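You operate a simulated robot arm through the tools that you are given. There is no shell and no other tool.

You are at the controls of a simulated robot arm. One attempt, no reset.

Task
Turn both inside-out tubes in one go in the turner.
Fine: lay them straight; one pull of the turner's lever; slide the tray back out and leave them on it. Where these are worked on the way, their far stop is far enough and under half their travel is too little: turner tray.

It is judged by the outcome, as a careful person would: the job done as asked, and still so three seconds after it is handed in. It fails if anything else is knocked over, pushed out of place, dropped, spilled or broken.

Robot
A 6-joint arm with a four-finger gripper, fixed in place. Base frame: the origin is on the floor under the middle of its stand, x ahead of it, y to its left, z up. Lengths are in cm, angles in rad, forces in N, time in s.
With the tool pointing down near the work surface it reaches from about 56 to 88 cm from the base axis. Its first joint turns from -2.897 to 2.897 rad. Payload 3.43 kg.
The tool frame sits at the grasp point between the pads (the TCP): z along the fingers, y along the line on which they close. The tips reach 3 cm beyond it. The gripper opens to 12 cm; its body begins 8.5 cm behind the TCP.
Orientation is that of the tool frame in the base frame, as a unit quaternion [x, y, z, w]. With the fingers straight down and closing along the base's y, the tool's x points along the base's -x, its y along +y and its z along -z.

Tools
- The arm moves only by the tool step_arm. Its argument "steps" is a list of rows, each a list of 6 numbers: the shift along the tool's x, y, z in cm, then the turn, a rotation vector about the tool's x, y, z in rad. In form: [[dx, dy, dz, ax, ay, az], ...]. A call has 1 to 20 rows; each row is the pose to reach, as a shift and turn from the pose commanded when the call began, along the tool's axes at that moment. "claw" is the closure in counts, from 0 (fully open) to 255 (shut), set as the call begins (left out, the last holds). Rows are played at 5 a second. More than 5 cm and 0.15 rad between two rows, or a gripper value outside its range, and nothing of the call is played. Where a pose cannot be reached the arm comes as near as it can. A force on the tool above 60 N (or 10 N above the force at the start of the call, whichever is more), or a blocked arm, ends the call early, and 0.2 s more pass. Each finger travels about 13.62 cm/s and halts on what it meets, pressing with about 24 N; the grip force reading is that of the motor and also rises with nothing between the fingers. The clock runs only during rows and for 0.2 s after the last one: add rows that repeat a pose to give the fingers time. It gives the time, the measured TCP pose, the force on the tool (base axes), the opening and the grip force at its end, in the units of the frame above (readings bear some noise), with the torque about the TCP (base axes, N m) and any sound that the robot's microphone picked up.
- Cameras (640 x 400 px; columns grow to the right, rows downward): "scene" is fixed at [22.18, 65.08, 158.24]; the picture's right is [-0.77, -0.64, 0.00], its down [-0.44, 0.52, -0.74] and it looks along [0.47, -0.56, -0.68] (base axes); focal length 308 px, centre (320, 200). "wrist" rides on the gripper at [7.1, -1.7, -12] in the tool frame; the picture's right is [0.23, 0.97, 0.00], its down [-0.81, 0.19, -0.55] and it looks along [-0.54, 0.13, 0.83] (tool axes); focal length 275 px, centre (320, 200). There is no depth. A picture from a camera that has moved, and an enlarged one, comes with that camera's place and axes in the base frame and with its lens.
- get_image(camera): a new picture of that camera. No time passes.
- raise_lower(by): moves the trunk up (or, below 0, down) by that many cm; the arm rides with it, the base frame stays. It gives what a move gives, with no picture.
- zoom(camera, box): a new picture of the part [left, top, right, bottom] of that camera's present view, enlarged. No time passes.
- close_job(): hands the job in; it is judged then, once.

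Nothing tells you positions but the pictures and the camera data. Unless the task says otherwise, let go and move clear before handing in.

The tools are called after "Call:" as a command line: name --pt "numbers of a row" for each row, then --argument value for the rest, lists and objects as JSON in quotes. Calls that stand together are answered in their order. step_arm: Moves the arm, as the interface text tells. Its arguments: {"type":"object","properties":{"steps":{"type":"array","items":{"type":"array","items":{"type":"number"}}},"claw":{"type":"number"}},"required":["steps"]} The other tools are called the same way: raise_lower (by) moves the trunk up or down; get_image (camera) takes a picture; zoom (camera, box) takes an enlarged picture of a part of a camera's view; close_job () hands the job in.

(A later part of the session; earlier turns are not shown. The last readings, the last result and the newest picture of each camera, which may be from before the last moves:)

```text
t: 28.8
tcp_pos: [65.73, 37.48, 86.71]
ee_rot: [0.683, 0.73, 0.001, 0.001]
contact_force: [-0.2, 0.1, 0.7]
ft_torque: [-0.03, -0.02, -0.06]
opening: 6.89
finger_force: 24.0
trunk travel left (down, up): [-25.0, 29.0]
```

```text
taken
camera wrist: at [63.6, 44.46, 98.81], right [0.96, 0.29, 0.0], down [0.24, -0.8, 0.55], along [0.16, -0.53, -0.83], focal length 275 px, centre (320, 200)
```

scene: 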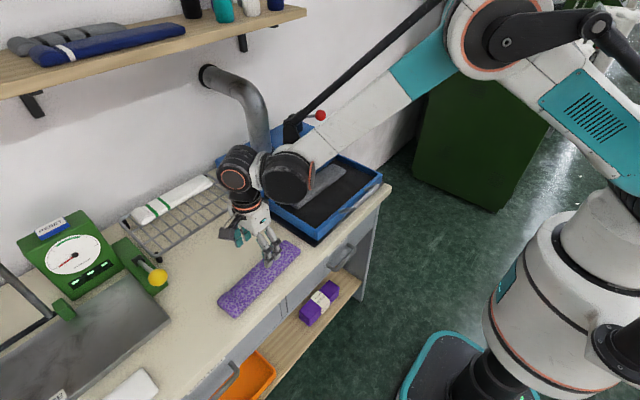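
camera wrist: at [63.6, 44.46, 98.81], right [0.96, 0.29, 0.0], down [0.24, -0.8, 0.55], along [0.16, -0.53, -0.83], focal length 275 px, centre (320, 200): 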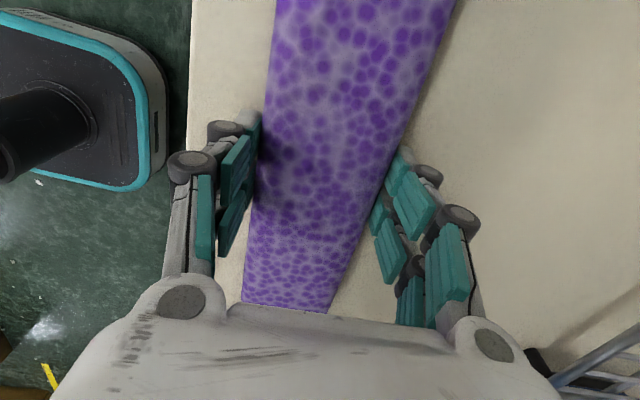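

The purple tube is gripped without pressing the bench. I'll lift it, straighten the yaw, and carry it over the front half of the tray.

Call:
step_arm --pt "0 0 -1.5 0 0 0" --pt "0 0 -4.5 0 0 0" --pt "0 0 -9 0 0 0" --pt "-1 0 -13.3 0 0 0" --pt "-5 0.02 -13.3 0 0 0.01" --pt "-9 0.04 -13.3 0 0 0.02" --pt "-13 0.06 -13.3 0 0 0.03" --pt "-17 0.08 -13.3 0 0 0.04" --pt "-21 0.1 -13.3 0 0 0.05" --pt "-25 0.12 -13.3 0 0 0.06" --pt "-29 0.14 -13.3 0 0 0.07" --pt "-33 0.14 -13.3 0 0 0.08" --pt "-36 0.14 -13.3 0 0 0.08" --pt "-36.5 0.14 -13.3 0 0 0.08" --pt "-36.5 0.14 -13.3 0 0 0.08"

Call:
get_image --camera "wrist"

Call:
zoom --camera "scene" --box '[250, 90, 410, 250]'

```text
t: 31.9
tcp_pos: [68.48, 1.19, 100.32]
ee_rot: [0.712, 0.702, 0.001, 0.001]
contact_force: [-0.3, -0.5, -0.5]
ft_torque: [-0.01, 0.0, 0.01]
opening: 6.9
finger_force: 24.2
trunk travel left (down, up): [-25.0, 29.0]
```

```text
taken
camera wrist: at [66.85, 8.2, 112.25], right [0.98, 0.22, 0.0], down [0.18, -0.81, 0.55], along [0.12, -0.54, -0.83], focal length 275 px, centre (320, 200)
```

wrist: 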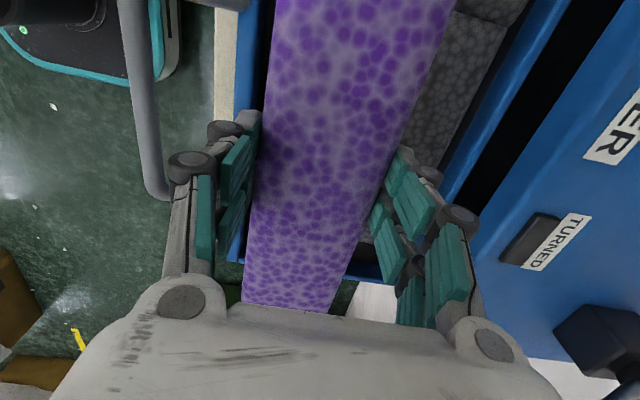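

```text
2.50 times, centred on (330, 170) of scene
camera zoom: at [22.18, 65.08, 158.24], right [-0.77, -0.64, 0.0], down [-0.44, 0.52, -0.74], along [0.47, -0.56, -0.68], focal length 771 px, centre (295, 275)
```

zoom: 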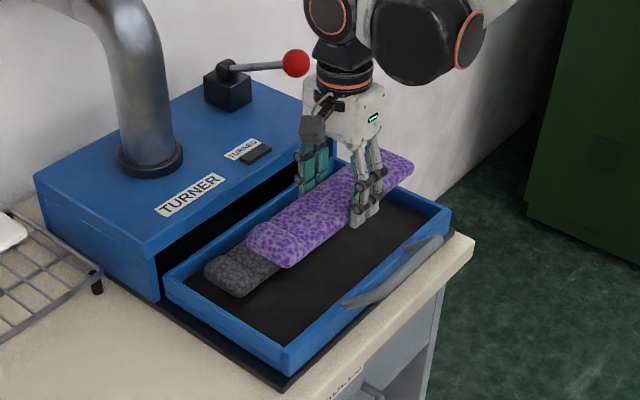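

Call:
step_arm --pt "0 0 2.5 0 0 0" --pt "0 0 4.8 0 0 0" --pt "0 0 6.0 0 0 0" --pt "0 0 6.0 0 0 0"

Call:
get_image --camera "wrist"

Call:
zoom --camera "scene" --box '[270, 130, 390, 250]'

```text
t: 33.0
tcp_pos: [68.31, 0.97, 94.23]
ee_rot: [0.712, 0.702, 0.0, 0.001]
contact_force: [0.1, -1.1, -0.7]
ft_torque: [0.0, -0.01, -0.02]
opening: 6.92
finger_force: 24.3
trunk travel left (down, up): [-25.0, 29.0]
```

```text
taken
camera wrist: at [66.81, 8.15, 106.22], right [0.98, 0.22, 0.0], down [0.18, -0.81, 0.55], along [0.12, -0.54, -0.83], focal length 275 px, centre (320, 200)
```

wrist: 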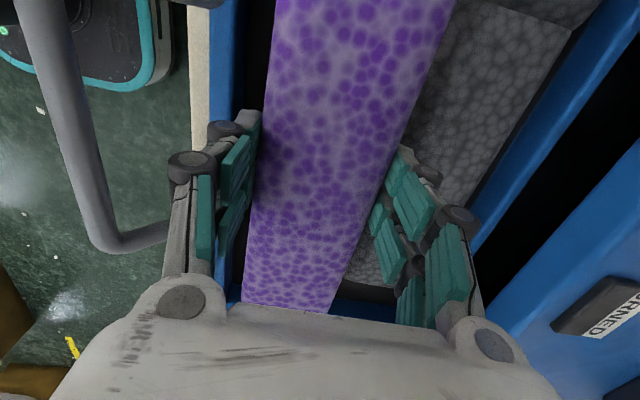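

```text
3.33 times, centred on (330, 190) of scene
camera zoom: at [22.18, 65.08, 158.24], right [-0.77, -0.64, 0.0], down [-0.44, 0.52, -0.74], along [0.47, -0.56, -0.68], focal length 1028 px, centre (287, 233)
```

zoom: 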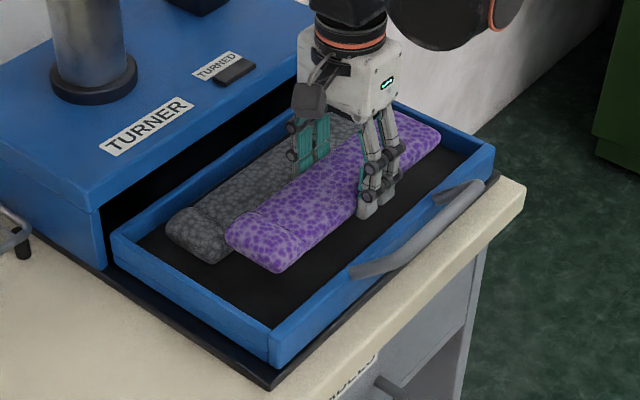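

Call:
zoom --camera "wrist" --box '[180, 0, 620, 280]'

```text
1.43 times, centred on (400, 140) of wrist
camera zoom: at [66.81, 8.15, 106.22], right [0.98, 0.22, 0.0], down [0.18, -0.81, 0.55], along [0.12, -0.54, -0.83], focal length 393 px, centre (206, 286)
```

zoom: 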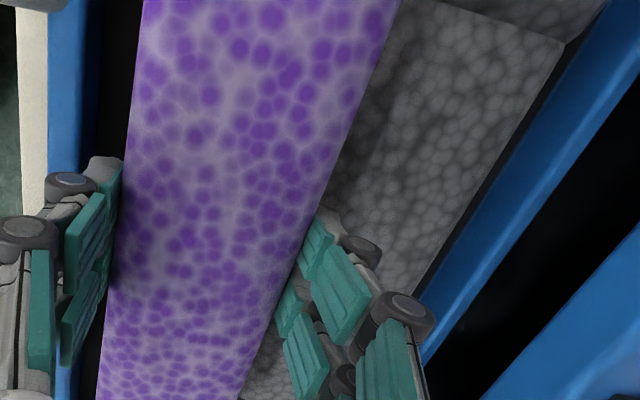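

There's about 2 cm free behind grey, so the back finger has space. I'll centre purple at x≈68 and lower it carefully.

Call:
step_arm --pt "0 -0.35 1 0 0 0" --pt "0 -0.35 2.2 0 0 0" --pt "0 -0.35 3.2 0 0 0" --pt "0 -0.35 3.7 0 0 0" --pt "0 -0.35 3.7 0 0 0"

Call:
get_image --camera "wrist"

Call:
zoom --camera "scene" --box '[270, 130, 390, 250]'

```text
t: 34.1
tcp_pos: [68.07, 1.12, 90.65]
ee_rot: [0.712, 0.702, 0.001, 0.0]
contact_force: [-0.5, -0.6, -0.3]
ft_torque: [-0.02, 0.04, -0.01]
opening: 6.91
finger_force: 23.9
trunk travel left (down, up): [-25.0, 29.0]
```

```text
taken
camera wrist: at [66.47, 8.22, 102.59], right [0.98, 0.22, 0.0], down [0.18, -0.81, 0.55], along [0.12, -0.54, -0.83], focal length 275 px, centre (320, 200)
```

wrist: 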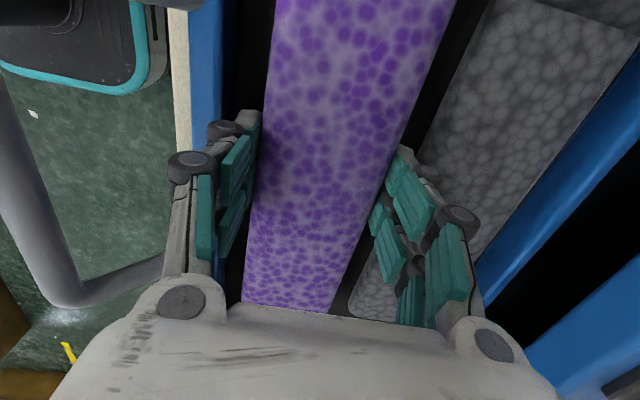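

```text
3.33 times, centred on (330, 190) of scene
camera zoom: at [22.18, 65.08, 158.24], right [-0.77, -0.64, 0.0], down [-0.44, 0.52, -0.74], along [0.47, -0.56, -0.68], focal length 1028 px, centre (287, 233)
```

zoom: 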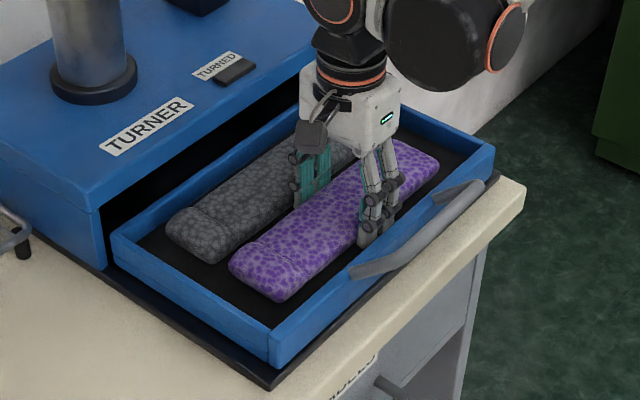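

Call:
step_arm --pt "0 0 0.2 0 0 0" --pt "0 0 0.4 0 0 0" --pt "0 0 0.55 0 0 0" --pt "0 0 0.55 0 0 0"

```text
t: 35.1
tcp_pos: [68.0, 1.15, 89.98]
ee_rot: [0.712, 0.703, 0.001, 0.001]
contact_force: [-1.2, -0.1, -0.4]
ft_torque: [0.01, 0.03, 0.01]
opening: 6.89
finger_force: 23.5
trunk travel left (down, up): [-25.0, 29.0]
```

Call:
step_arm --pt "0 0 0.15 0 0 0" --pt "0 0 0.15 0 0 0"

```text
t: 35.8
tcp_pos: [68.0, 1.2, 89.91]
ee_rot: [0.712, 0.702, 0.002, 0.001]
contact_force: [1.7, -0.4, 16.8]
ft_torque: [-0.03, 0.08, 0.01]
opening: 6.9
finger_force: 23.9
trunk travel left (down, up): [-25.0, 29.0]
```

Light contact at about 17 N, so the purple tube is on the tray floor. I'll open slightly and lift straight off.

Call:
step_arm --pt "0 0 0 0 0 0" --pt "0 0 0 0 0 0" --pt "0 0 -0.3 0 0 0" --pt "0 0 -0.3 0 0 0" --claw 88

Call:
get_image --camera "wrist"

```text
t: 36.8
tcp_pos: [68.02, 1.19, 90.14]
ee_rot: [0.712, 0.702, 0.0, 0.0]
contact_force: [2.7, -0.4, -1.2]
ft_torque: [-0.02, -0.08, 0.03]
opening: 7.69
finger_force: 0.2
trunk travel left (down, up): [-25.0, 29.0]
```

```text
taken
camera wrist: at [66.41, 8.3, 102.07], right [0.98, 0.22, 0.0], down [0.18, -0.81, 0.55], along [0.12, -0.54, -0.83], focal length 275 px, centre (320, 200)
```

wrist: 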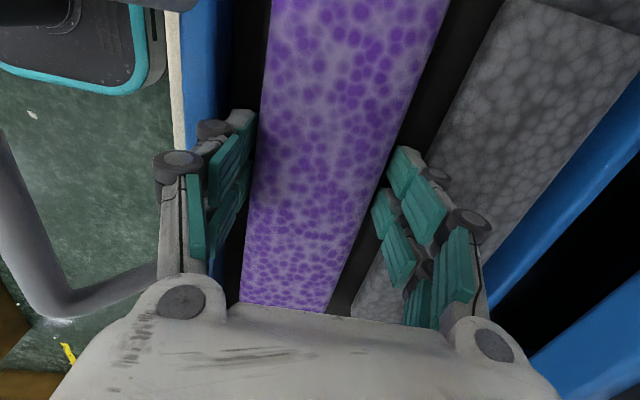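

Call:
step_arm --pt "0 0.1 -1.2 0 0 0" --pt "0 0.1 -3 0 0 0" --pt "0 0.1 -6 0 0 0" --pt "0 0.1 -10 0 0 0" --pt "0 0.1 -10 0 0 0"

Call:
get_image --camera "wrist"

Call:
zoom --camera "scene" --box '[250, 90, 410, 250]'

```text
t: 38.0
tcp_pos: [68.25, 1.08, 100.15]
ee_rot: [0.712, 0.702, 0.0, 0.001]
contact_force: [-0.3, 0.1, -0.2]
ft_torque: [0.02, 0.0, 0.01]
opening: 7.9
finger_force: 0.0
trunk travel left (down, up): [-25.0, 29.0]
```

```text
taken
camera wrist: at [66.57, 8.3, 112.18], right [0.98, 0.22, 0.0], down [0.18, -0.81, 0.55], along [0.12, -0.54, -0.83], focal length 275 px, centre (320, 200)
```

wrist: 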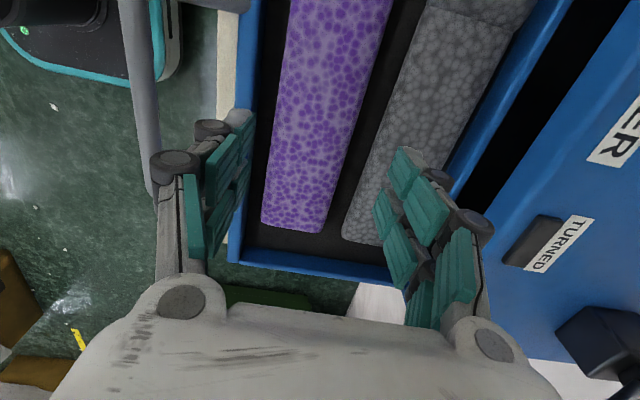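

```text
2.50 times, centred on (330, 170) of scene
camera zoom: at [22.18, 65.08, 158.24], right [-0.77, -0.64, 0.0], down [-0.44, 0.52, -0.74], along [0.47, -0.56, -0.68], focal length 771 px, centre (295, 275)
```

zoom: 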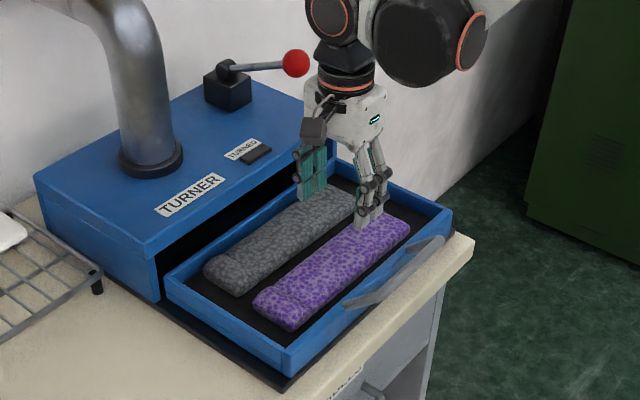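

Both tubes lie straight and parallel in the tray, below the rim. Next I move above the tray handle.

Call:
step_arm --pt "0 -1.5 -3 0 0 -0.005" --pt "0 -4 -5 0 0 -0.01" --pt "0 -7 -5 0 0 -0.015" --pt "0 -10 -5 0 0 -0.015" --pt "0 -11.5 -5 0 0 -0.015" --pt "0 -11.5 -5 0 0 -0.015" --claw 120

Call:
get_image --camera "wrist"

Call:
get_image --camera "scene"

```text
t: 39.4
tcp_pos: [56.49, 1.12, 105.07]
ee_rot: [0.707, 0.707, 0.0, 0.001]
contact_force: [0.2, -0.5, 0.0]
ft_torque: [0.02, 0.02, -0.02]
opening: 6.37
finger_force: 0.1
trunk travel left (down, up): [-25.0, 29.0]
```

```text
taken
camera wrist: at [54.82, 8.24, 117.13], right [0.97, 0.23, 0.0], down [0.19, -0.81, 0.55], along [0.13, -0.54, -0.83], focal length 275 px, centre (320, 200)
```

wrist: 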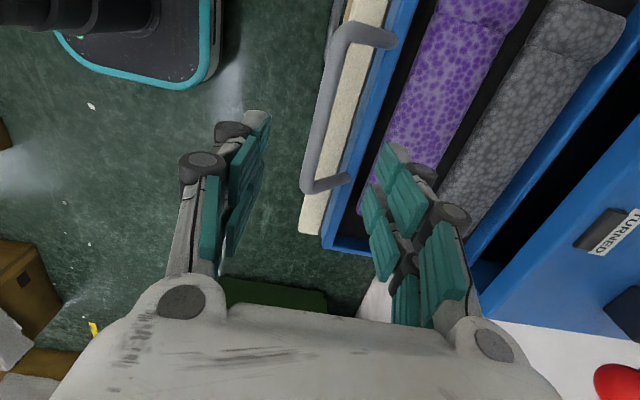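

```text
taken
```

scene: 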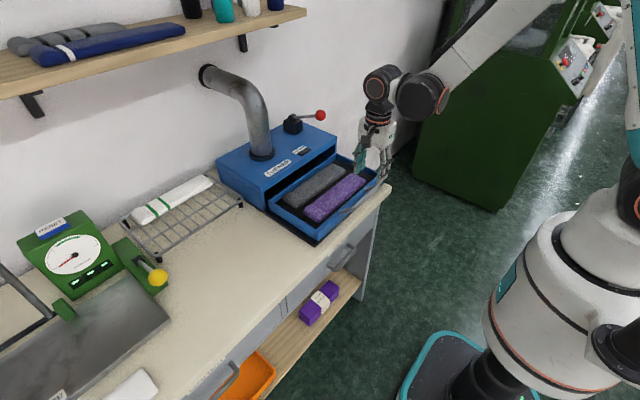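

The bar is at about x≈57, z≈94.2, y≈1. I'll descend with the fingers straddling it.

Call:
step_arm --pt "0 0.25 2.5 0 0 0" --pt "0 0.5 5 0 0 0" --pt "0 0.5 7 0 0 0" --pt "0 0.5 7 0 0 0"

Call:
get_image --camera "wrist"

Call:
zoom --camera "scene" --box '[310, 110, 410, 230]'

```text
t: 40.4
tcp_pos: [57.05, 1.22, 97.99]
ee_rot: [0.706, 0.708, 0.0, 0.001]
contact_force: [-0.2, -0.7, -1.7]
ft_torque: [0.01, 0.0, -0.01]
opening: 6.33
finger_force: 0.0
trunk travel left (down, up): [-25.0, 29.0]
```

```text
taken
camera wrist: at [55.29, 8.32, 110.09], right [0.97, 0.23, 0.0], down [0.19, -0.81, 0.55], along [0.13, -0.54, -0.83], focal length 275 px, centre (320, 200)
```

wrist: 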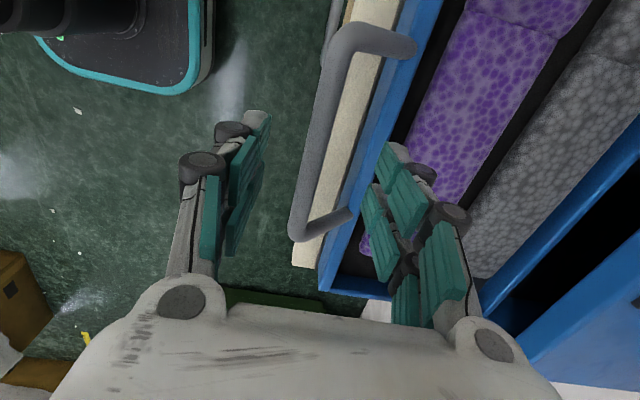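

```text
3.33 times, centred on (360, 170) of scene
camera zoom: at [22.18, 65.08, 158.24], right [-0.77, -0.64, 0.0], down [-0.44, 0.52, -0.74], along [0.47, -0.56, -0.68], focal length 1028 px, centre (187, 300)
```

zoom: 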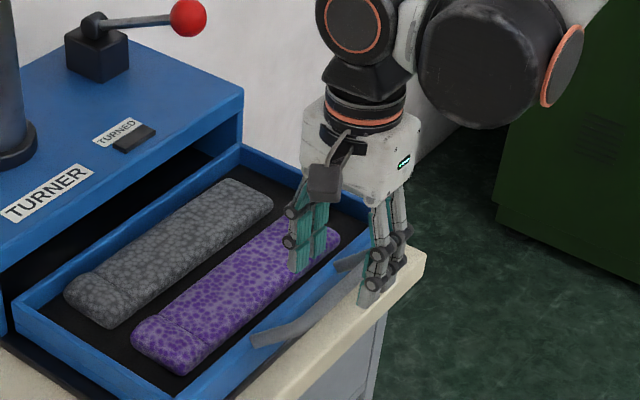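

Call:
step_arm --pt "0 0 2 0 0 0" --pt "0 0 3.3 0 0 0" --pt "0 0 4.2 0 0 0" --pt "0 0 4.2 0 0 0"

Call:
get_image --camera "wrist"

Call:
zoom --camera "scene" --box '[310, 110, 410, 230]'

```text
t: 41.4
tcp_pos: [57.05, 1.36, 93.86]
ee_rot: [0.706, 0.708, 0.0, 0.001]
contact_force: [-0.1, 0.6, 0.2]
ft_torque: [-0.01, 0.0, 0.0]
opening: 6.35
finger_force: 0.1
trunk travel left (down, up): [-25.0, 29.0]
```

```text
taken
camera wrist: at [55.33, 8.35, 105.89], right [0.97, 0.23, 0.0], down [0.19, -0.81, 0.55], along [0.13, -0.54, -0.83], focal length 275 px, centre (320, 200)
```

wrist: 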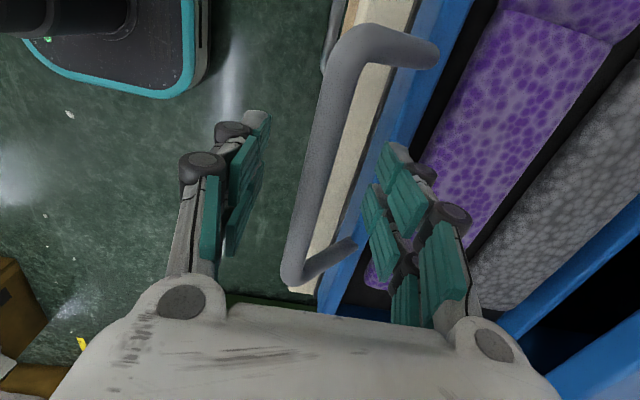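

```text
3.33 times, centred on (360, 170) of scene
camera zoom: at [22.18, 65.08, 158.24], right [-0.77, -0.64, 0.0], down [-0.44, 0.52, -0.74], along [0.47, -0.56, -0.68], focal length 1028 px, centre (187, 300)
```

zoom: 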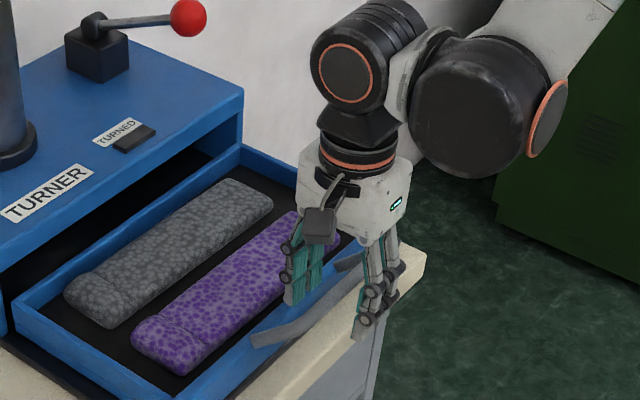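

Call:
step_arm --pt "0 0 0.4 0 0 0" --pt "0 0 0.4 0 0 0" --pt "0 0 0.4 0 0 0" --pt "0 0 0.4 0 0 0" --pt "0 0 0.4 0 0 0" --claw 235

Call:
get_image --camera "wrist"

Call:
zoom --camera "scene" --box '[310, 110, 410, 230]'

```text
t: 42.5
tcp_pos: [57.07, 1.36, 93.56]
ee_rot: [0.706, 0.708, 0.001, 0.001]
contact_force: [0.7, -1.3, 2.1]
ft_torque: [-0.11, -0.04, 0.95]
opening: 1.26
finger_force: 43.2
trunk travel left (down, up): [-25.0, 29.0]
```

```text
taken
camera wrist: at [55.36, 8.37, 105.46], right [0.97, 0.23, 0.0], down [0.19, -0.81, 0.55], along [0.13, -0.54, -0.83], focal length 275 px, centre (320, 200)
```

wrist: 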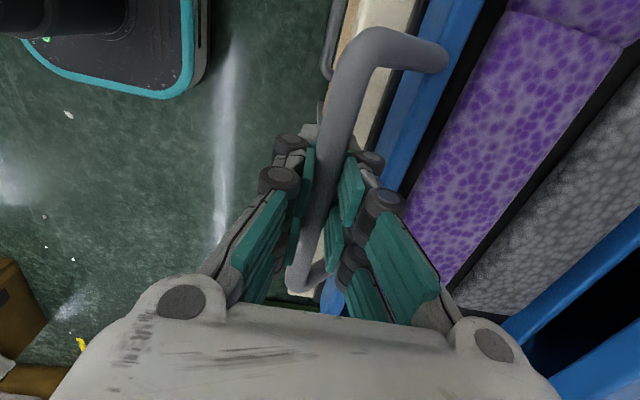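

```text
3.33 times, centred on (360, 170) of scene
camera zoom: at [22.18, 65.08, 158.24], right [-0.77, -0.64, 0.0], down [-0.44, 0.52, -0.74], along [0.47, -0.56, -0.68], focal length 1028 px, centre (187, 300)
```

zoom: 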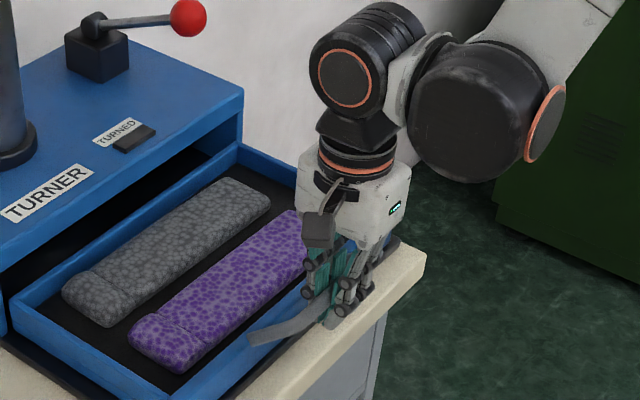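

I have a firm grip on the handle bar. I'll push the tray in slowly, halfway first.

Call:
step_arm --pt "0 0.4 0 0 0 0" --pt "0 1.2 0 0 0 0" --pt "0 2.2 0 0 0 0" --pt "0 3.2 0 0 0 0" --pt "0 4.2 0 0 0 0" --pt "0 5.2 0 0 0 0" --pt "0 6.2 0 0 0 0" --pt "0 7.2 0 0 0 0" --pt "0 8.2 0 0 0 0" --pt "0 9.2 0 0 0 0" --pt "0 10 0 0 0 0" --pt "0 10.4 0 0 0 0" --pt "0 10.4 0 0 0 0"

Call:
get_image --camera "wrist"

Call:
zoom --camera "scene" --box '[230, 60, 430, 240]'

```text
t: 45.4
tcp_pos: [67.54, 1.23, 93.46]
ee_rot: [0.707, 0.708, 0.001, 0.001]
contact_force: [0.4, -0.1, -8.6]
ft_torque: [0.18, 0.02, 0.75]
opening: 1.25
finger_force: 43.7
trunk travel left (down, up): [-25.0, 29.0]
```

```text
taken
camera wrist: at [65.84, 8.38, 105.46], right [0.97, 0.23, 0.0], down [0.19, -0.81, 0.55], along [0.13, -0.54, -0.83], focal length 275 px, centre (320, 200)
```

wrist: 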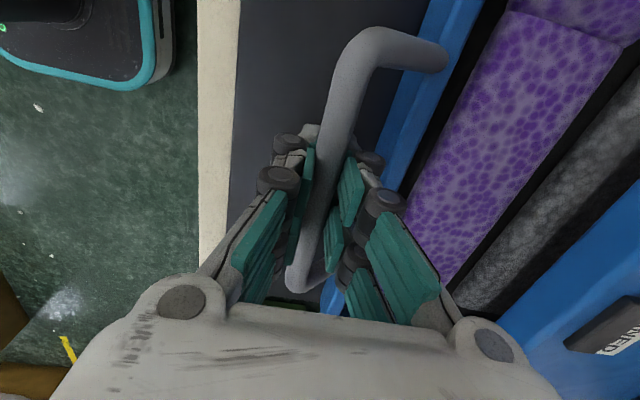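

```text
2.22 times, centred on (330, 150) of scene
camera zoom: at [22.18, 65.08, 158.24], right [-0.77, -0.64, 0.0], down [-0.44, 0.52, -0.74], along [0.47, -0.56, -0.68], focal length 685 px, centre (298, 311)
```

zoom: 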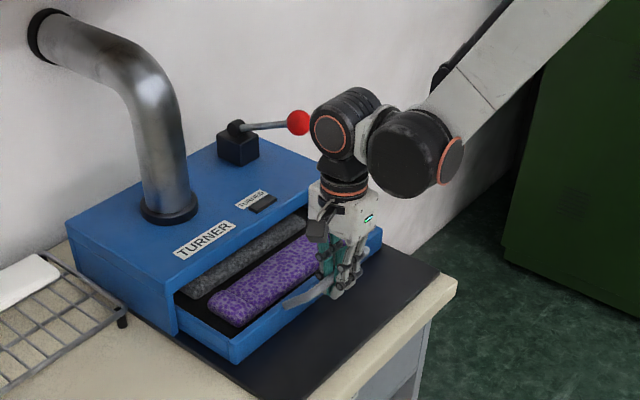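

The tray is sliding in well with the tubes staying put. I'll continue most of the rest of the way.

Call:
step_arm --pt "0 0.4 0 0 0 0" --pt "0 1.2 0 0 0 0" --pt "0 2.2 0 0 0 0" --pt "0 3.2 0 0 0 0" --pt "0 4.2 0 0 0 0" --pt "0 5.2 0 0 0 0" --pt "0 6.2 0 0 0 0" --pt "0 7.2 0 0 0 0" --pt "0 8 0 0 0 0" --pt "0 8.5 0 0 0 0" --pt "0 8.5 0 0 0 0"

Call:
get_image --camera "wrist"

Call:
zoom --camera "scene" --box '[230, 60, 430, 240]'

```text
t: 47.8
tcp_pos: [76.0, 1.2, 93.44]
ee_rot: [0.706, 0.708, 0.0, 0.001]
contact_force: [-0.4, 1.2, -12.4]
ft_torque: [0.15, 0.02, 0.76]
opening: 1.25
finger_force: 43.2
trunk travel left (down, up): [-25.0, 29.0]
```

```text
taken
camera wrist: at [74.4, 8.38, 105.46], right [0.97, 0.23, 0.0], down [0.19, -0.81, 0.55], along [0.13, -0.54, -0.83], focal length 275 px, centre (320, 200)
```

wrist: 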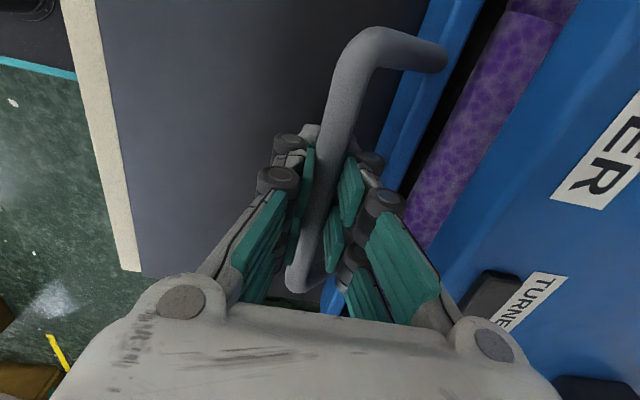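

```text
2.22 times, centred on (330, 150) of scene
camera zoom: at [22.18, 65.08, 158.24], right [-0.77, -0.64, 0.0], down [-0.44, 0.52, -0.74], along [0.47, -0.56, -0.68], focal length 685 px, centre (298, 311)
```

zoom: 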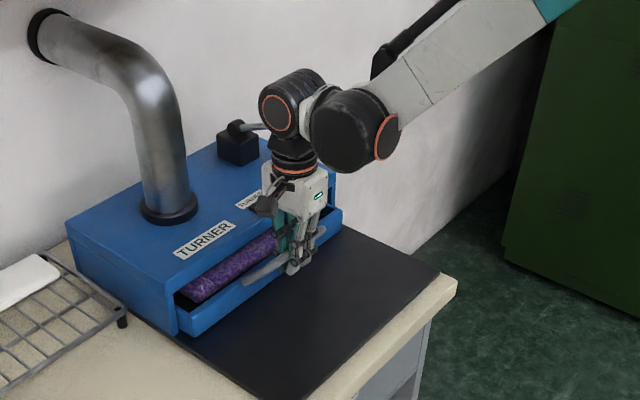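

Call:
step_arm --pt "0 0.4 0 0 0 0" --pt "0 0.8 0 0 0 0" --pt "0 1.2 0 0 0 0" --pt "0 1.6 0 0 0 0" --pt "0 2.0 0 0 0 0" --pt "0 2.3 0 0 0 0" --pt "0 2.3 0 0 0 0"

Call:
get_image --camera "wrist"

Call:
zoom --camera "scene" --box '[230, 60, 430, 240]'

```text
t: 49.1
tcp_pos: [77.68, 1.24, 93.49]
ee_rot: [0.707, 0.708, -0.003, -0.003]
contact_force: [-17.7, -2.5, -5.2]
ft_torque: [0.52, -0.06, 0.69]
opening: 1.25
finger_force: 43.5
trunk travel left (down, up): [-25.0, 29.0]
stopped in row 6: the force on the tool passed its limit at 67 N (the readings are from after the stop); the commanded pose is now the measured one
```

```text
taken
camera wrist: at [76.14, 8.39, 105.47], right [0.97, 0.23, -0.01], down [0.2, -0.81, 0.55], along [0.12, -0.54, -0.83], focal length 275 px, centre (320, 200)
```

wrist: 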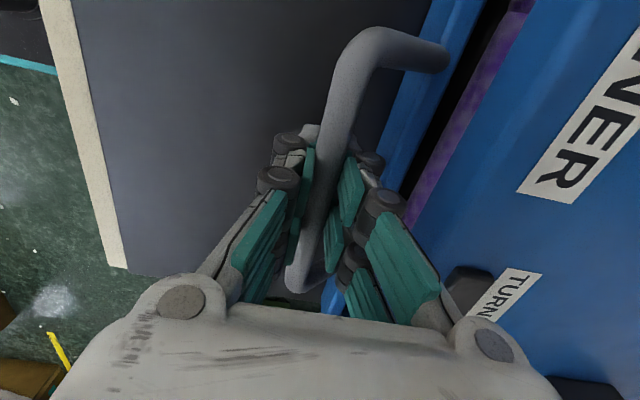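

```text
2.22 times, centred on (330, 150) of scene
camera zoom: at [22.18, 65.08, 158.24], right [-0.77, -0.64, 0.0], down [-0.44, 0.52, -0.74], along [0.47, -0.56, -0.68], focal length 685 px, centre (298, 311)
```

zoom: 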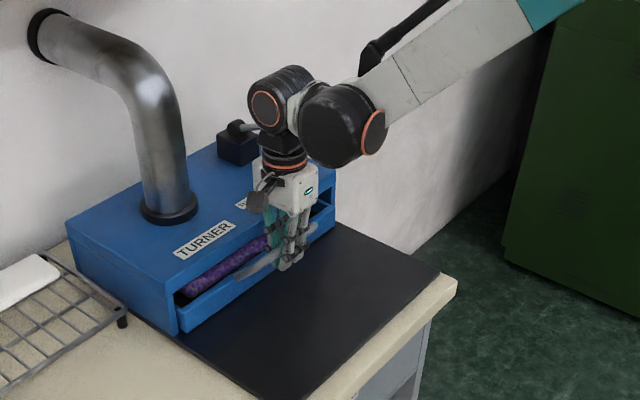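

The push stopped with 20.6 cm of travel. I need to know whether that is the tray's stop or something else touching, so I'll look closely.

Call:
zoom --camera "scene" --box '[270, 110, 350, 170]'

Call:
zoom --camera "scene" --box '[280, 130, 345, 220]'

Call:
zoom --camera "wrist" --box '[330, 0, 620, 320]'

```text
6.67 times, centred on (310, 140) of scene
camera zoom: at [22.18, 65.08, 158.24], right [-0.77, -0.64, 0.0], down [-0.44, 0.52, -0.74], along [0.47, -0.56, -0.68], focal length 2056 px, centre (387, 600)
```

zoom: 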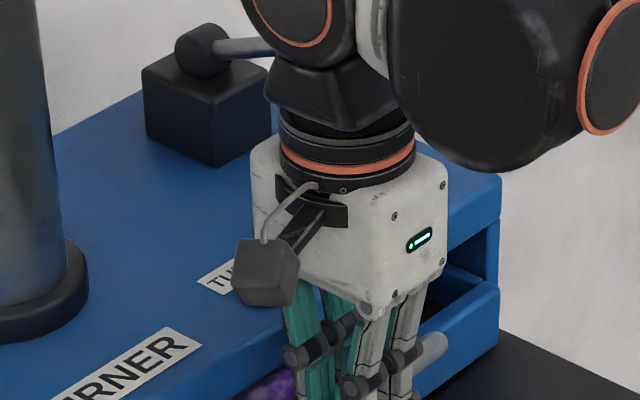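

```text
4.44 times, centred on (312, 175) of scene
camera zoom: at [22.18, 65.08, 158.24], right [-0.77, -0.64, 0.0], down [-0.44, 0.52, -0.74], along [0.47, -0.56, -0.68], focal length 1371 px, centre (353, 311)
```

zoom: 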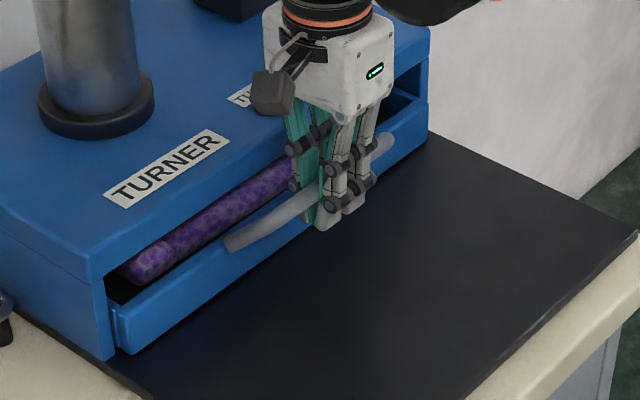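

```text
1.25 times, centred on (475, 160) of wrist
camera zoom: at [76.14, 8.39, 105.47], right [0.97, 0.23, -0.01], down [0.2, -0.81, 0.55], along [0.12, -0.54, -0.83], focal length 344 px, centre (126, 250)
```

zoom: 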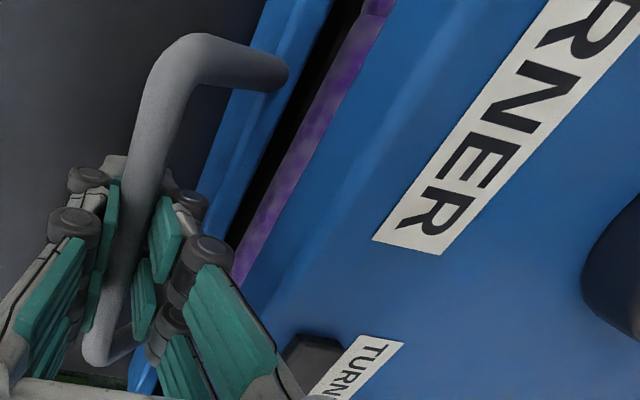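

The drawer front's inner face is now at x≈83.1, flush with the box front (83.0), so the tray is at its inner stop. I'll open just enough to free the bar, then rise.

Call:
step_arm --pt "0 0 0 0 0 0" --pt "0 0 0 0 0 0" --pt "0 0 0 0 0 0" --claw 185

Call:
get_image --camera "wrist"

```text
t: 49.9
tcp_pos: [77.99, 1.31, 93.33]
ee_rot: [0.706, 0.708, -0.003, -0.002]
contact_force: [-0.4, 0.5, 0.0]
ft_torque: [-0.03, 0.04, 0.0]
opening: 3.3
finger_force: 0.0
trunk travel left (down, up): [-25.0, 29.0]
```

```text
taken
camera wrist: at [76.34, 8.44, 105.4], right [0.97, 0.23, -0.01], down [0.2, -0.81, 0.55], along [0.12, -0.54, -0.83], focal length 275 px, centre (320, 200)
```

wrist: 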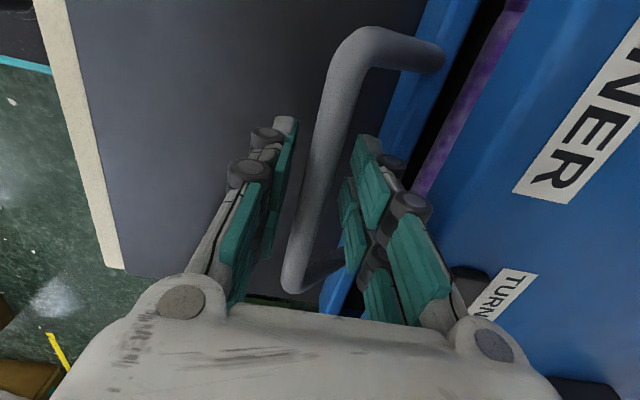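

The bar is free. I'll rise straight up and then back away, returning the yaw to its original direction to get a good view of the lever.

Call:
step_arm --pt "0 0 -2 0 0 0" --pt "0 0 -5 0 0 0" --pt "0 0 -9 0 0 0" --pt "0 -3 -13 0 0 0" --pt "0 -7 -17 0 0 0" --pt "0 -11 -20 0 0 0" --pt "0 -15 -22 0 0 0" --pt "0 -15 -22 0 0 0"

Call:
step_arm --pt "0 0 0 0 0 -0.14" --pt "0 0 0 0 0 -0.28" --pt "0 0 0 0 0 -0.42" --pt "0 0 0 0 0 -0.56" --pt "0 0 0 0 0 -0.7" --pt "0 0 0 0 0 -0.84" --pt "0 0 0 0 0 -0.98" --pt "0 0 0 0 0 -1.12" --pt "0 0 0 0 0 -1.26" --pt "0 0 0 0 0 -1.4" --pt "0 0 0 0 0 -1.5" --pt "0 0 0 0 0 -1.571" --pt "0 0 0 0 0 -1.571"

Call:
get_image --camera "wrist"

Call:
get_image --camera "scene"

```text
refused: row 5 steps farther than a row can; nothing moved
```

```text
t: 51.5
tcp_pos: [77.83, 1.43, 93.06]
ee_rot: [0.334, 0.942, -0.001, -0.007]
contact_force: [-7.6, 5.9, -16.6]
ft_torque: [-0.79, -0.03, -5.47]
opening: 7.62
finger_force: 44.9
trunk travel left (down, up): [-25.0, 29.0]
stopped in row 7: the force on the tool passed its limit at 74 N (the readings are from after the stop); the commanded pose is now the measured one
```

```text
taken
camera wrist: at [71.27, 4.51, 105.13], right [0.44, 0.9, -0.01], down [0.76, -0.36, 0.54], along [0.49, -0.24, -0.84], focal length 275 px, centre (320, 200)
```

wrist: 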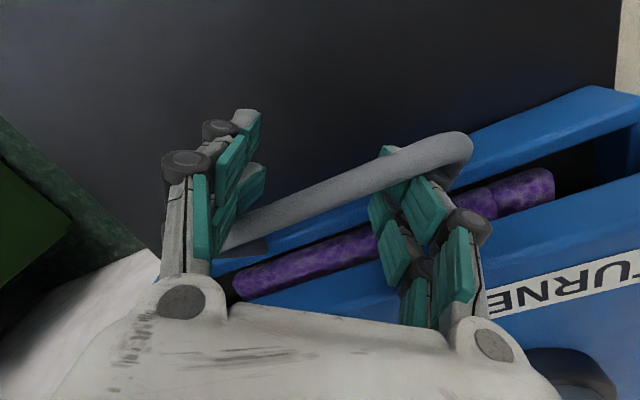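

```text
taken
```

scene: 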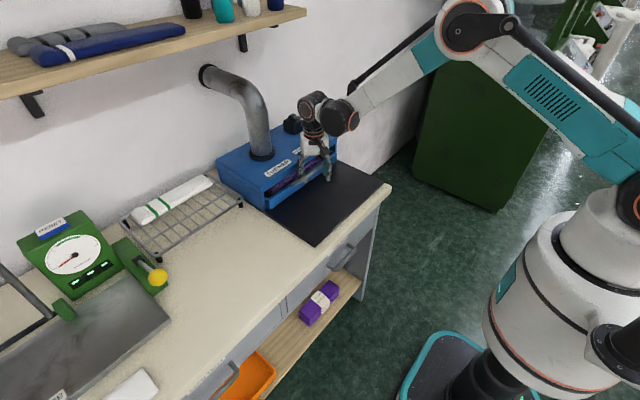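

The lift was refused for a row spacing error, and the queued turn then ran with the fingers still around the bar. I'll reverse the turn exactly to relieve the load, then check everything.

Call:
step_arm --pt "0 0 0 0 0 0.1" --pt "0 0 0 0 0 0.22" --pt "0 0 0 0 0 0.35" --pt "0 0 0 0 0 0.48" --pt "0 0 0 0 0 0.61" --pt "0 0 0 0 0 0.74" --pt "0 0 0 0 0 0.87" --pt "0 0 0 0 0 0.89" --pt "0 0 0 0 0 0.89"

```text
t: 53.5
tcp_pos: [77.78, 1.4, 93.14]
ee_rot: [0.706, 0.708, -0.004, -0.005]
contact_force: [-0.3, 0.7, 0.6]
ft_torque: [-0.04, 0.0, -0.01]
opening: 3.3
finger_force: 0.0
trunk travel left (down, up): [-25.0, 29.0]
```

Call:
get_image --camera "wrist"

Call:
zoom --camera "scene" --box '[230, 60, 430, 240]'

Call:
zoom --camera "scene" --box '[265, 130, 345, 220]'

```text
taken
camera wrist: at [76.17, 8.43, 105.16], right [0.97, 0.23, -0.01], down [0.2, -0.81, 0.55], along [0.12, -0.54, -0.84], focal length 275 px, centre (320, 200)
```

wrist: 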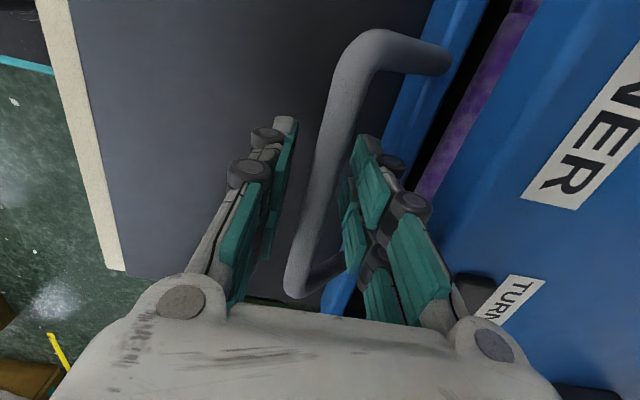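

```text
2.22 times, centred on (330, 150) of scene
camera zoom: at [22.18, 65.08, 158.24], right [-0.77, -0.64, 0.0], down [-0.44, 0.52, -0.74], along [0.47, -0.56, -0.68], focal length 685 px, centre (298, 311)
```

zoom: 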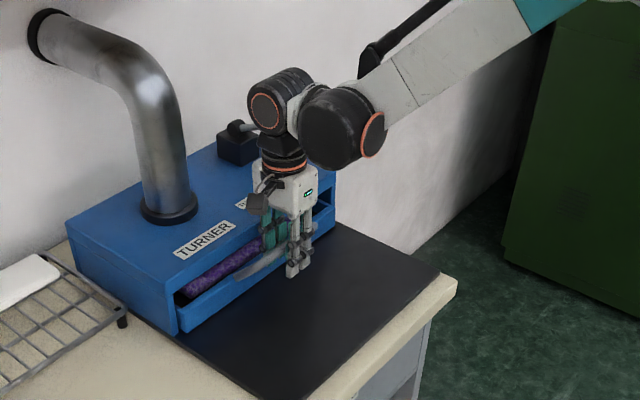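

```text
4.44 times, centred on (305, 175) of scene
camera zoom: at [22.18, 65.08, 158.24], right [-0.77, -0.64, 0.0], down [-0.44, 0.52, -0.74], along [0.47, -0.56, -0.68], focal length 1371 px, centre (387, 311)
```

zoom: 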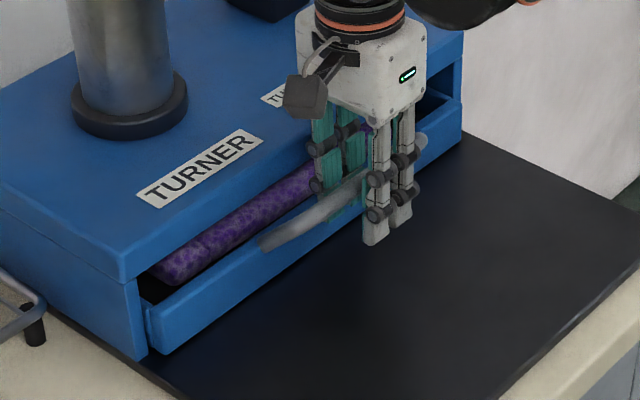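

Everything is back as it was, with the tray still closed and no load on the fingers. Now the lift, with proper row spacing.

Call:
step_arm --pt "0 0 -2 0 0 0" --pt "0 0 -5 0 0 0" --pt "0 0 -9 0 0 0" --pt "0 -2 -12 0 0 0" --pt "0 -5 -15 0 0 0" --pt "0 -8 -18 0 0 0" --pt "0 -11 -21 0 0 0" --pt "0 -15 -22 0 0 0" --pt "0 -15 -22 0 0 0"

```text
t: 55.5
tcp_pos: [62.99, 1.19, 115.35]
ee_rot: [0.706, 0.708, -0.004, -0.005]
contact_force: [-0.5, -0.1, -0.1]
ft_torque: [0.0, -0.01, -0.01]
opening: 3.29
finger_force: 0.2
trunk travel left (down, up): [-25.0, 29.0]
```

Clear of the handle. Now I turn the yaw back and look at the lever.

Call:
step_arm --pt "0 0 0 0 0 -0.14" --pt "0 0 0 0 0 -0.28" --pt "0 0 0 0 0 -0.42" --pt "0 0 0 0 0 -0.56" --pt "0 0 0 0 0 -0.7" --pt "0 0 0 0 0 -0.84" --pt "0 0 0 0 0 -0.98" --pt "0 0 0 0 0 -1.12" --pt "0 0 0 0 0 -1.26" --pt "0 0 0 0 0 -1.4" --pt "0 0 0 0 0 -1.5" --pt "0 0 0 0 0 -1.571" --pt "0 0 0 0 0 -1.571"

Call:
get_image --camera "wrist"

Call:
zoom --camera "scene" --box '[230, 60, 430, 240]'

Call:
zoom --camera "scene" --box '[265, 95, 345, 155]'

```text
t: 58.3
tcp_pos: [62.89, 1.28, 115.35]
ee_rot: [-0.002, 1.0, 0.001, -0.005]
contact_force: [0.1, -0.6, -0.3]
ft_torque: [0.0, 0.02, 0.01]
opening: 3.3
finger_force: 0.0
trunk travel left (down, up): [-25.0, 29.0]
```

```text
taken
camera wrist: at [55.98, -0.53, 127.42], right [-0.24, 0.97, 0.0], down [0.82, 0.2, 0.54], along [0.53, 0.13, -0.84], focal length 275 px, centre (320, 200)
```

wrist: 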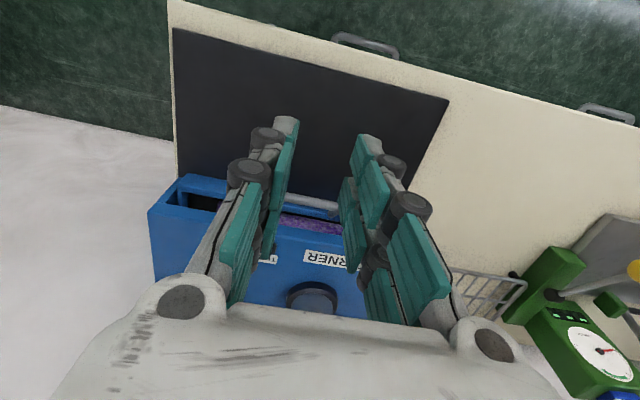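

```text
2.22 times, centred on (330, 150) of scene
camera zoom: at [22.18, 65.08, 158.24], right [-0.77, -0.64, 0.0], down [-0.44, 0.52, -0.74], along [0.47, -0.56, -0.68], focal length 685 px, centre (298, 311)
```

zoom: 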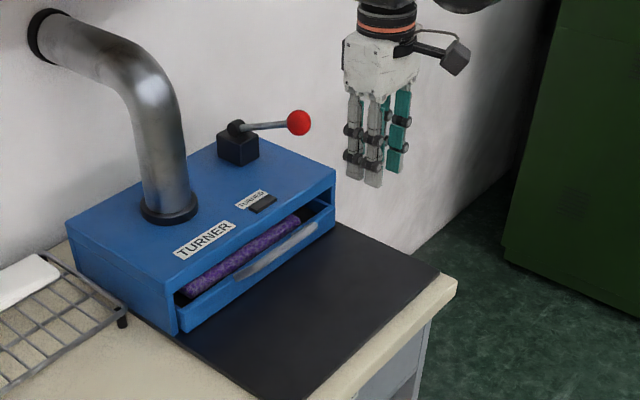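

```text
6.67 times, centred on (305, 125) of scene
camera zoom: at [22.18, 65.08, 158.24], right [-0.77, -0.64, 0.0], down [-0.44, 0.52, -0.74], along [0.47, -0.56, -0.68], focal length 2056 px, centre (420, 700)
```

zoom: 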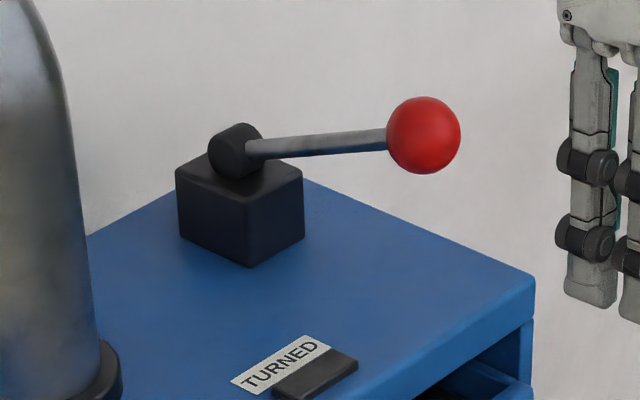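

The lever's hinge is along y at about (98.5,-10.7,101.6), with the ball at about (85.4,-11.1,107.2) pointing toward me and about 23° up. So a pull means the ball swings down. I'll close the fingers, tilt the tool about 20° so the wrist stays clear of the shelf, and come in above the ball.

Call:
step_arm --pt "-1 -1 -3 0 -0.06 0" --pt "-4 -3 -4 0 -0.12 0" --pt "-7 -5 -4.5 0 -0.18 0" --pt "-10 -7.5 -4.5 0 -0.24 0" --pt "-13 -10 -4.5 0 -0.3 0" --pt "-16 -12.4 -4.5 0 -0.349 0" --pt "-16 -12.4 -4.5 0 -0.349 0" --claw 255

Call:
get_image --camera "wrist"

Call:
get_image --camera "scene"

```text
t: 59.9
tcp_pos: [79.2, -11.13, 119.53]
ee_rot: [-0.002, 0.986, 0.001, 0.169]
contact_force: [0.0, -0.5, -0.3]
ft_torque: [-0.04, 0.04, 0.01]
opening: 0.01
finger_force: 23.9
trunk travel left (down, up): [-25.0, 29.0]
```

```text
taken
camera wrist: at [68.46, -12.97, 128.57], right [-0.22, 0.97, -0.07], down [0.58, 0.19, 0.79], along [0.78, 0.13, -0.61], focal length 275 px, centre (320, 200)
```

wrist: 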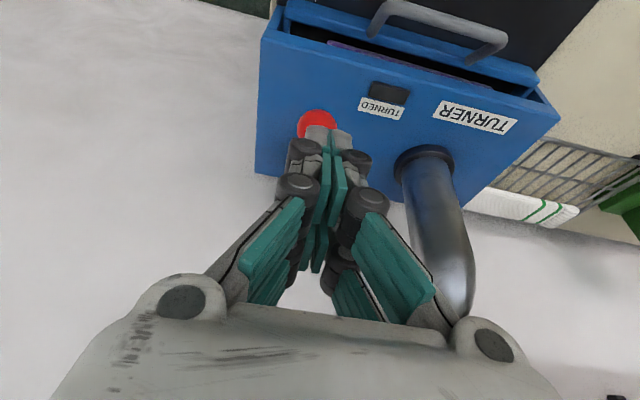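

```text
taken
```

scene: 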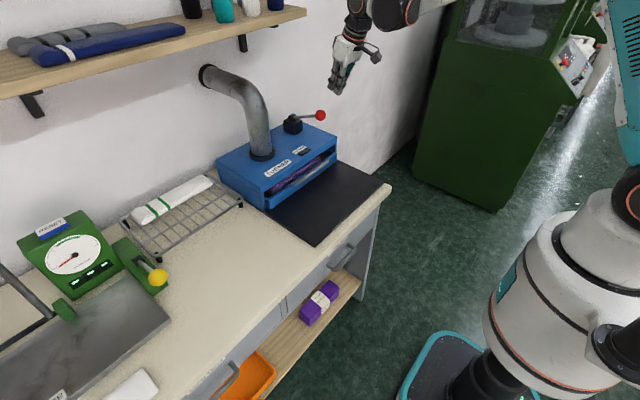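

The ball triangulates to (85.2,-11.05,106.75). I'll bring the closed fingertips to about 2 cm above it.

Call:
step_arm --pt "-0.6 0.05 2.3 0 0 0" --pt "-1.2 0.05 4.7 0 0 0" --pt "-1.87 0.05 7.0 0 0 0" --pt "-1.87 0.05 7.0 0 0 0"

Call:
get_image --camera "wrist"

Call:
zoom --camera "scene" --box '[250, 50, 390, 190]'

```text
t: 60.9
tcp_pos: [83.26, -11.06, 113.61]
ee_rot: [-0.002, 0.986, 0.001, 0.167]
contact_force: [-0.9, 0.1, 0.4]
ft_torque: [0.01, 0.01, -0.03]
opening: 0.0
finger_force: 23.8
trunk travel left (down, up): [-25.0, 29.0]
```

```text
taken
camera wrist: at [72.53, -12.85, 122.57], right [-0.22, 0.97, -0.07], down [0.58, 0.19, 0.79], along [0.78, 0.13, -0.61], focal length 275 px, centre (320, 200)
```

wrist: 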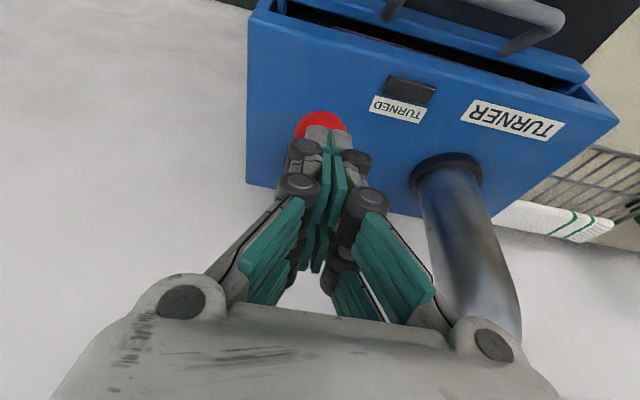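

```text
2.86 times, centred on (320, 120) of scene
camera zoom: at [22.18, 65.08, 158.24], right [-0.77, -0.64, 0.0], down [-0.44, 0.52, -0.74], along [0.47, -0.56, -0.68], focal length 881 px, centre (320, 429)
```

zoom: 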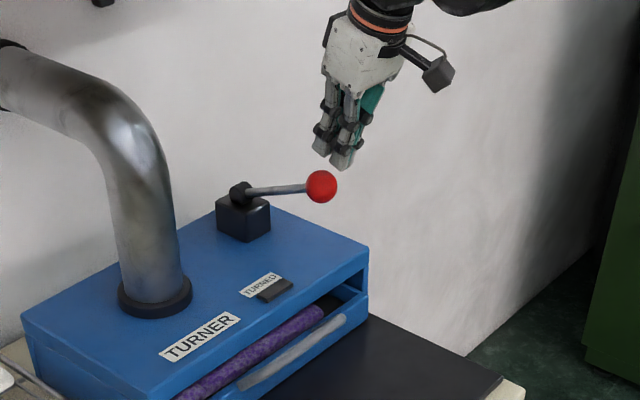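

Aligned over the ball. I'll press down along the lever's arc, a short first part to confirm that it moves.

Call:
step_arm --pt "0.2 0 1.1 0 0 0" --pt "0.45 0 2.2 0 0 0" --pt "0.8 0 2.7 0 0 0" --pt "1.15 0 3.15 0 0 0" --pt "1.52 0 3.64 0 0 0" --pt "1.52 0 3.64 0 0 0"

Call:
zoom --camera "scene" --box '[250, 50, 390, 190]'

Call:
get_image --camera "wrist"

```text
t: 62.3
tcp_pos: [82.78, -11.19, 109.78]
ee_rot: [-0.001, 0.986, 0.001, 0.169]
contact_force: [-1.4, -0.3, 1.5]
ft_torque: [-0.03, 0.01, -0.02]
opening: 0.0
finger_force: 24.6
trunk travel left (down, up): [-25.0, 29.0]
```

```text
2.86 times, centred on (320, 120) of scene
camera zoom: at [22.18, 65.08, 158.24], right [-0.77, -0.64, 0.0], down [-0.44, 0.52, -0.74], along [0.47, -0.56, -0.68], focal length 881 px, centre (320, 429)
```

zoom: 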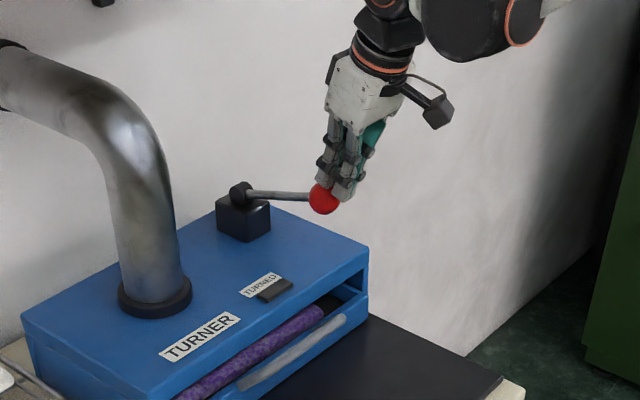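

```text
taken
camera wrist: at [72.13, -12.88, 118.68], right [-0.22, 0.97, -0.07], down [0.58, 0.19, 0.79], along [0.78, 0.13, -0.61], focal length 275 px, centre (320, 200)
```

wrist: 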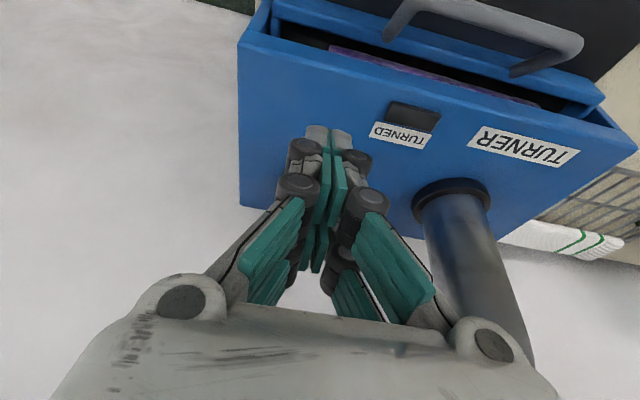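

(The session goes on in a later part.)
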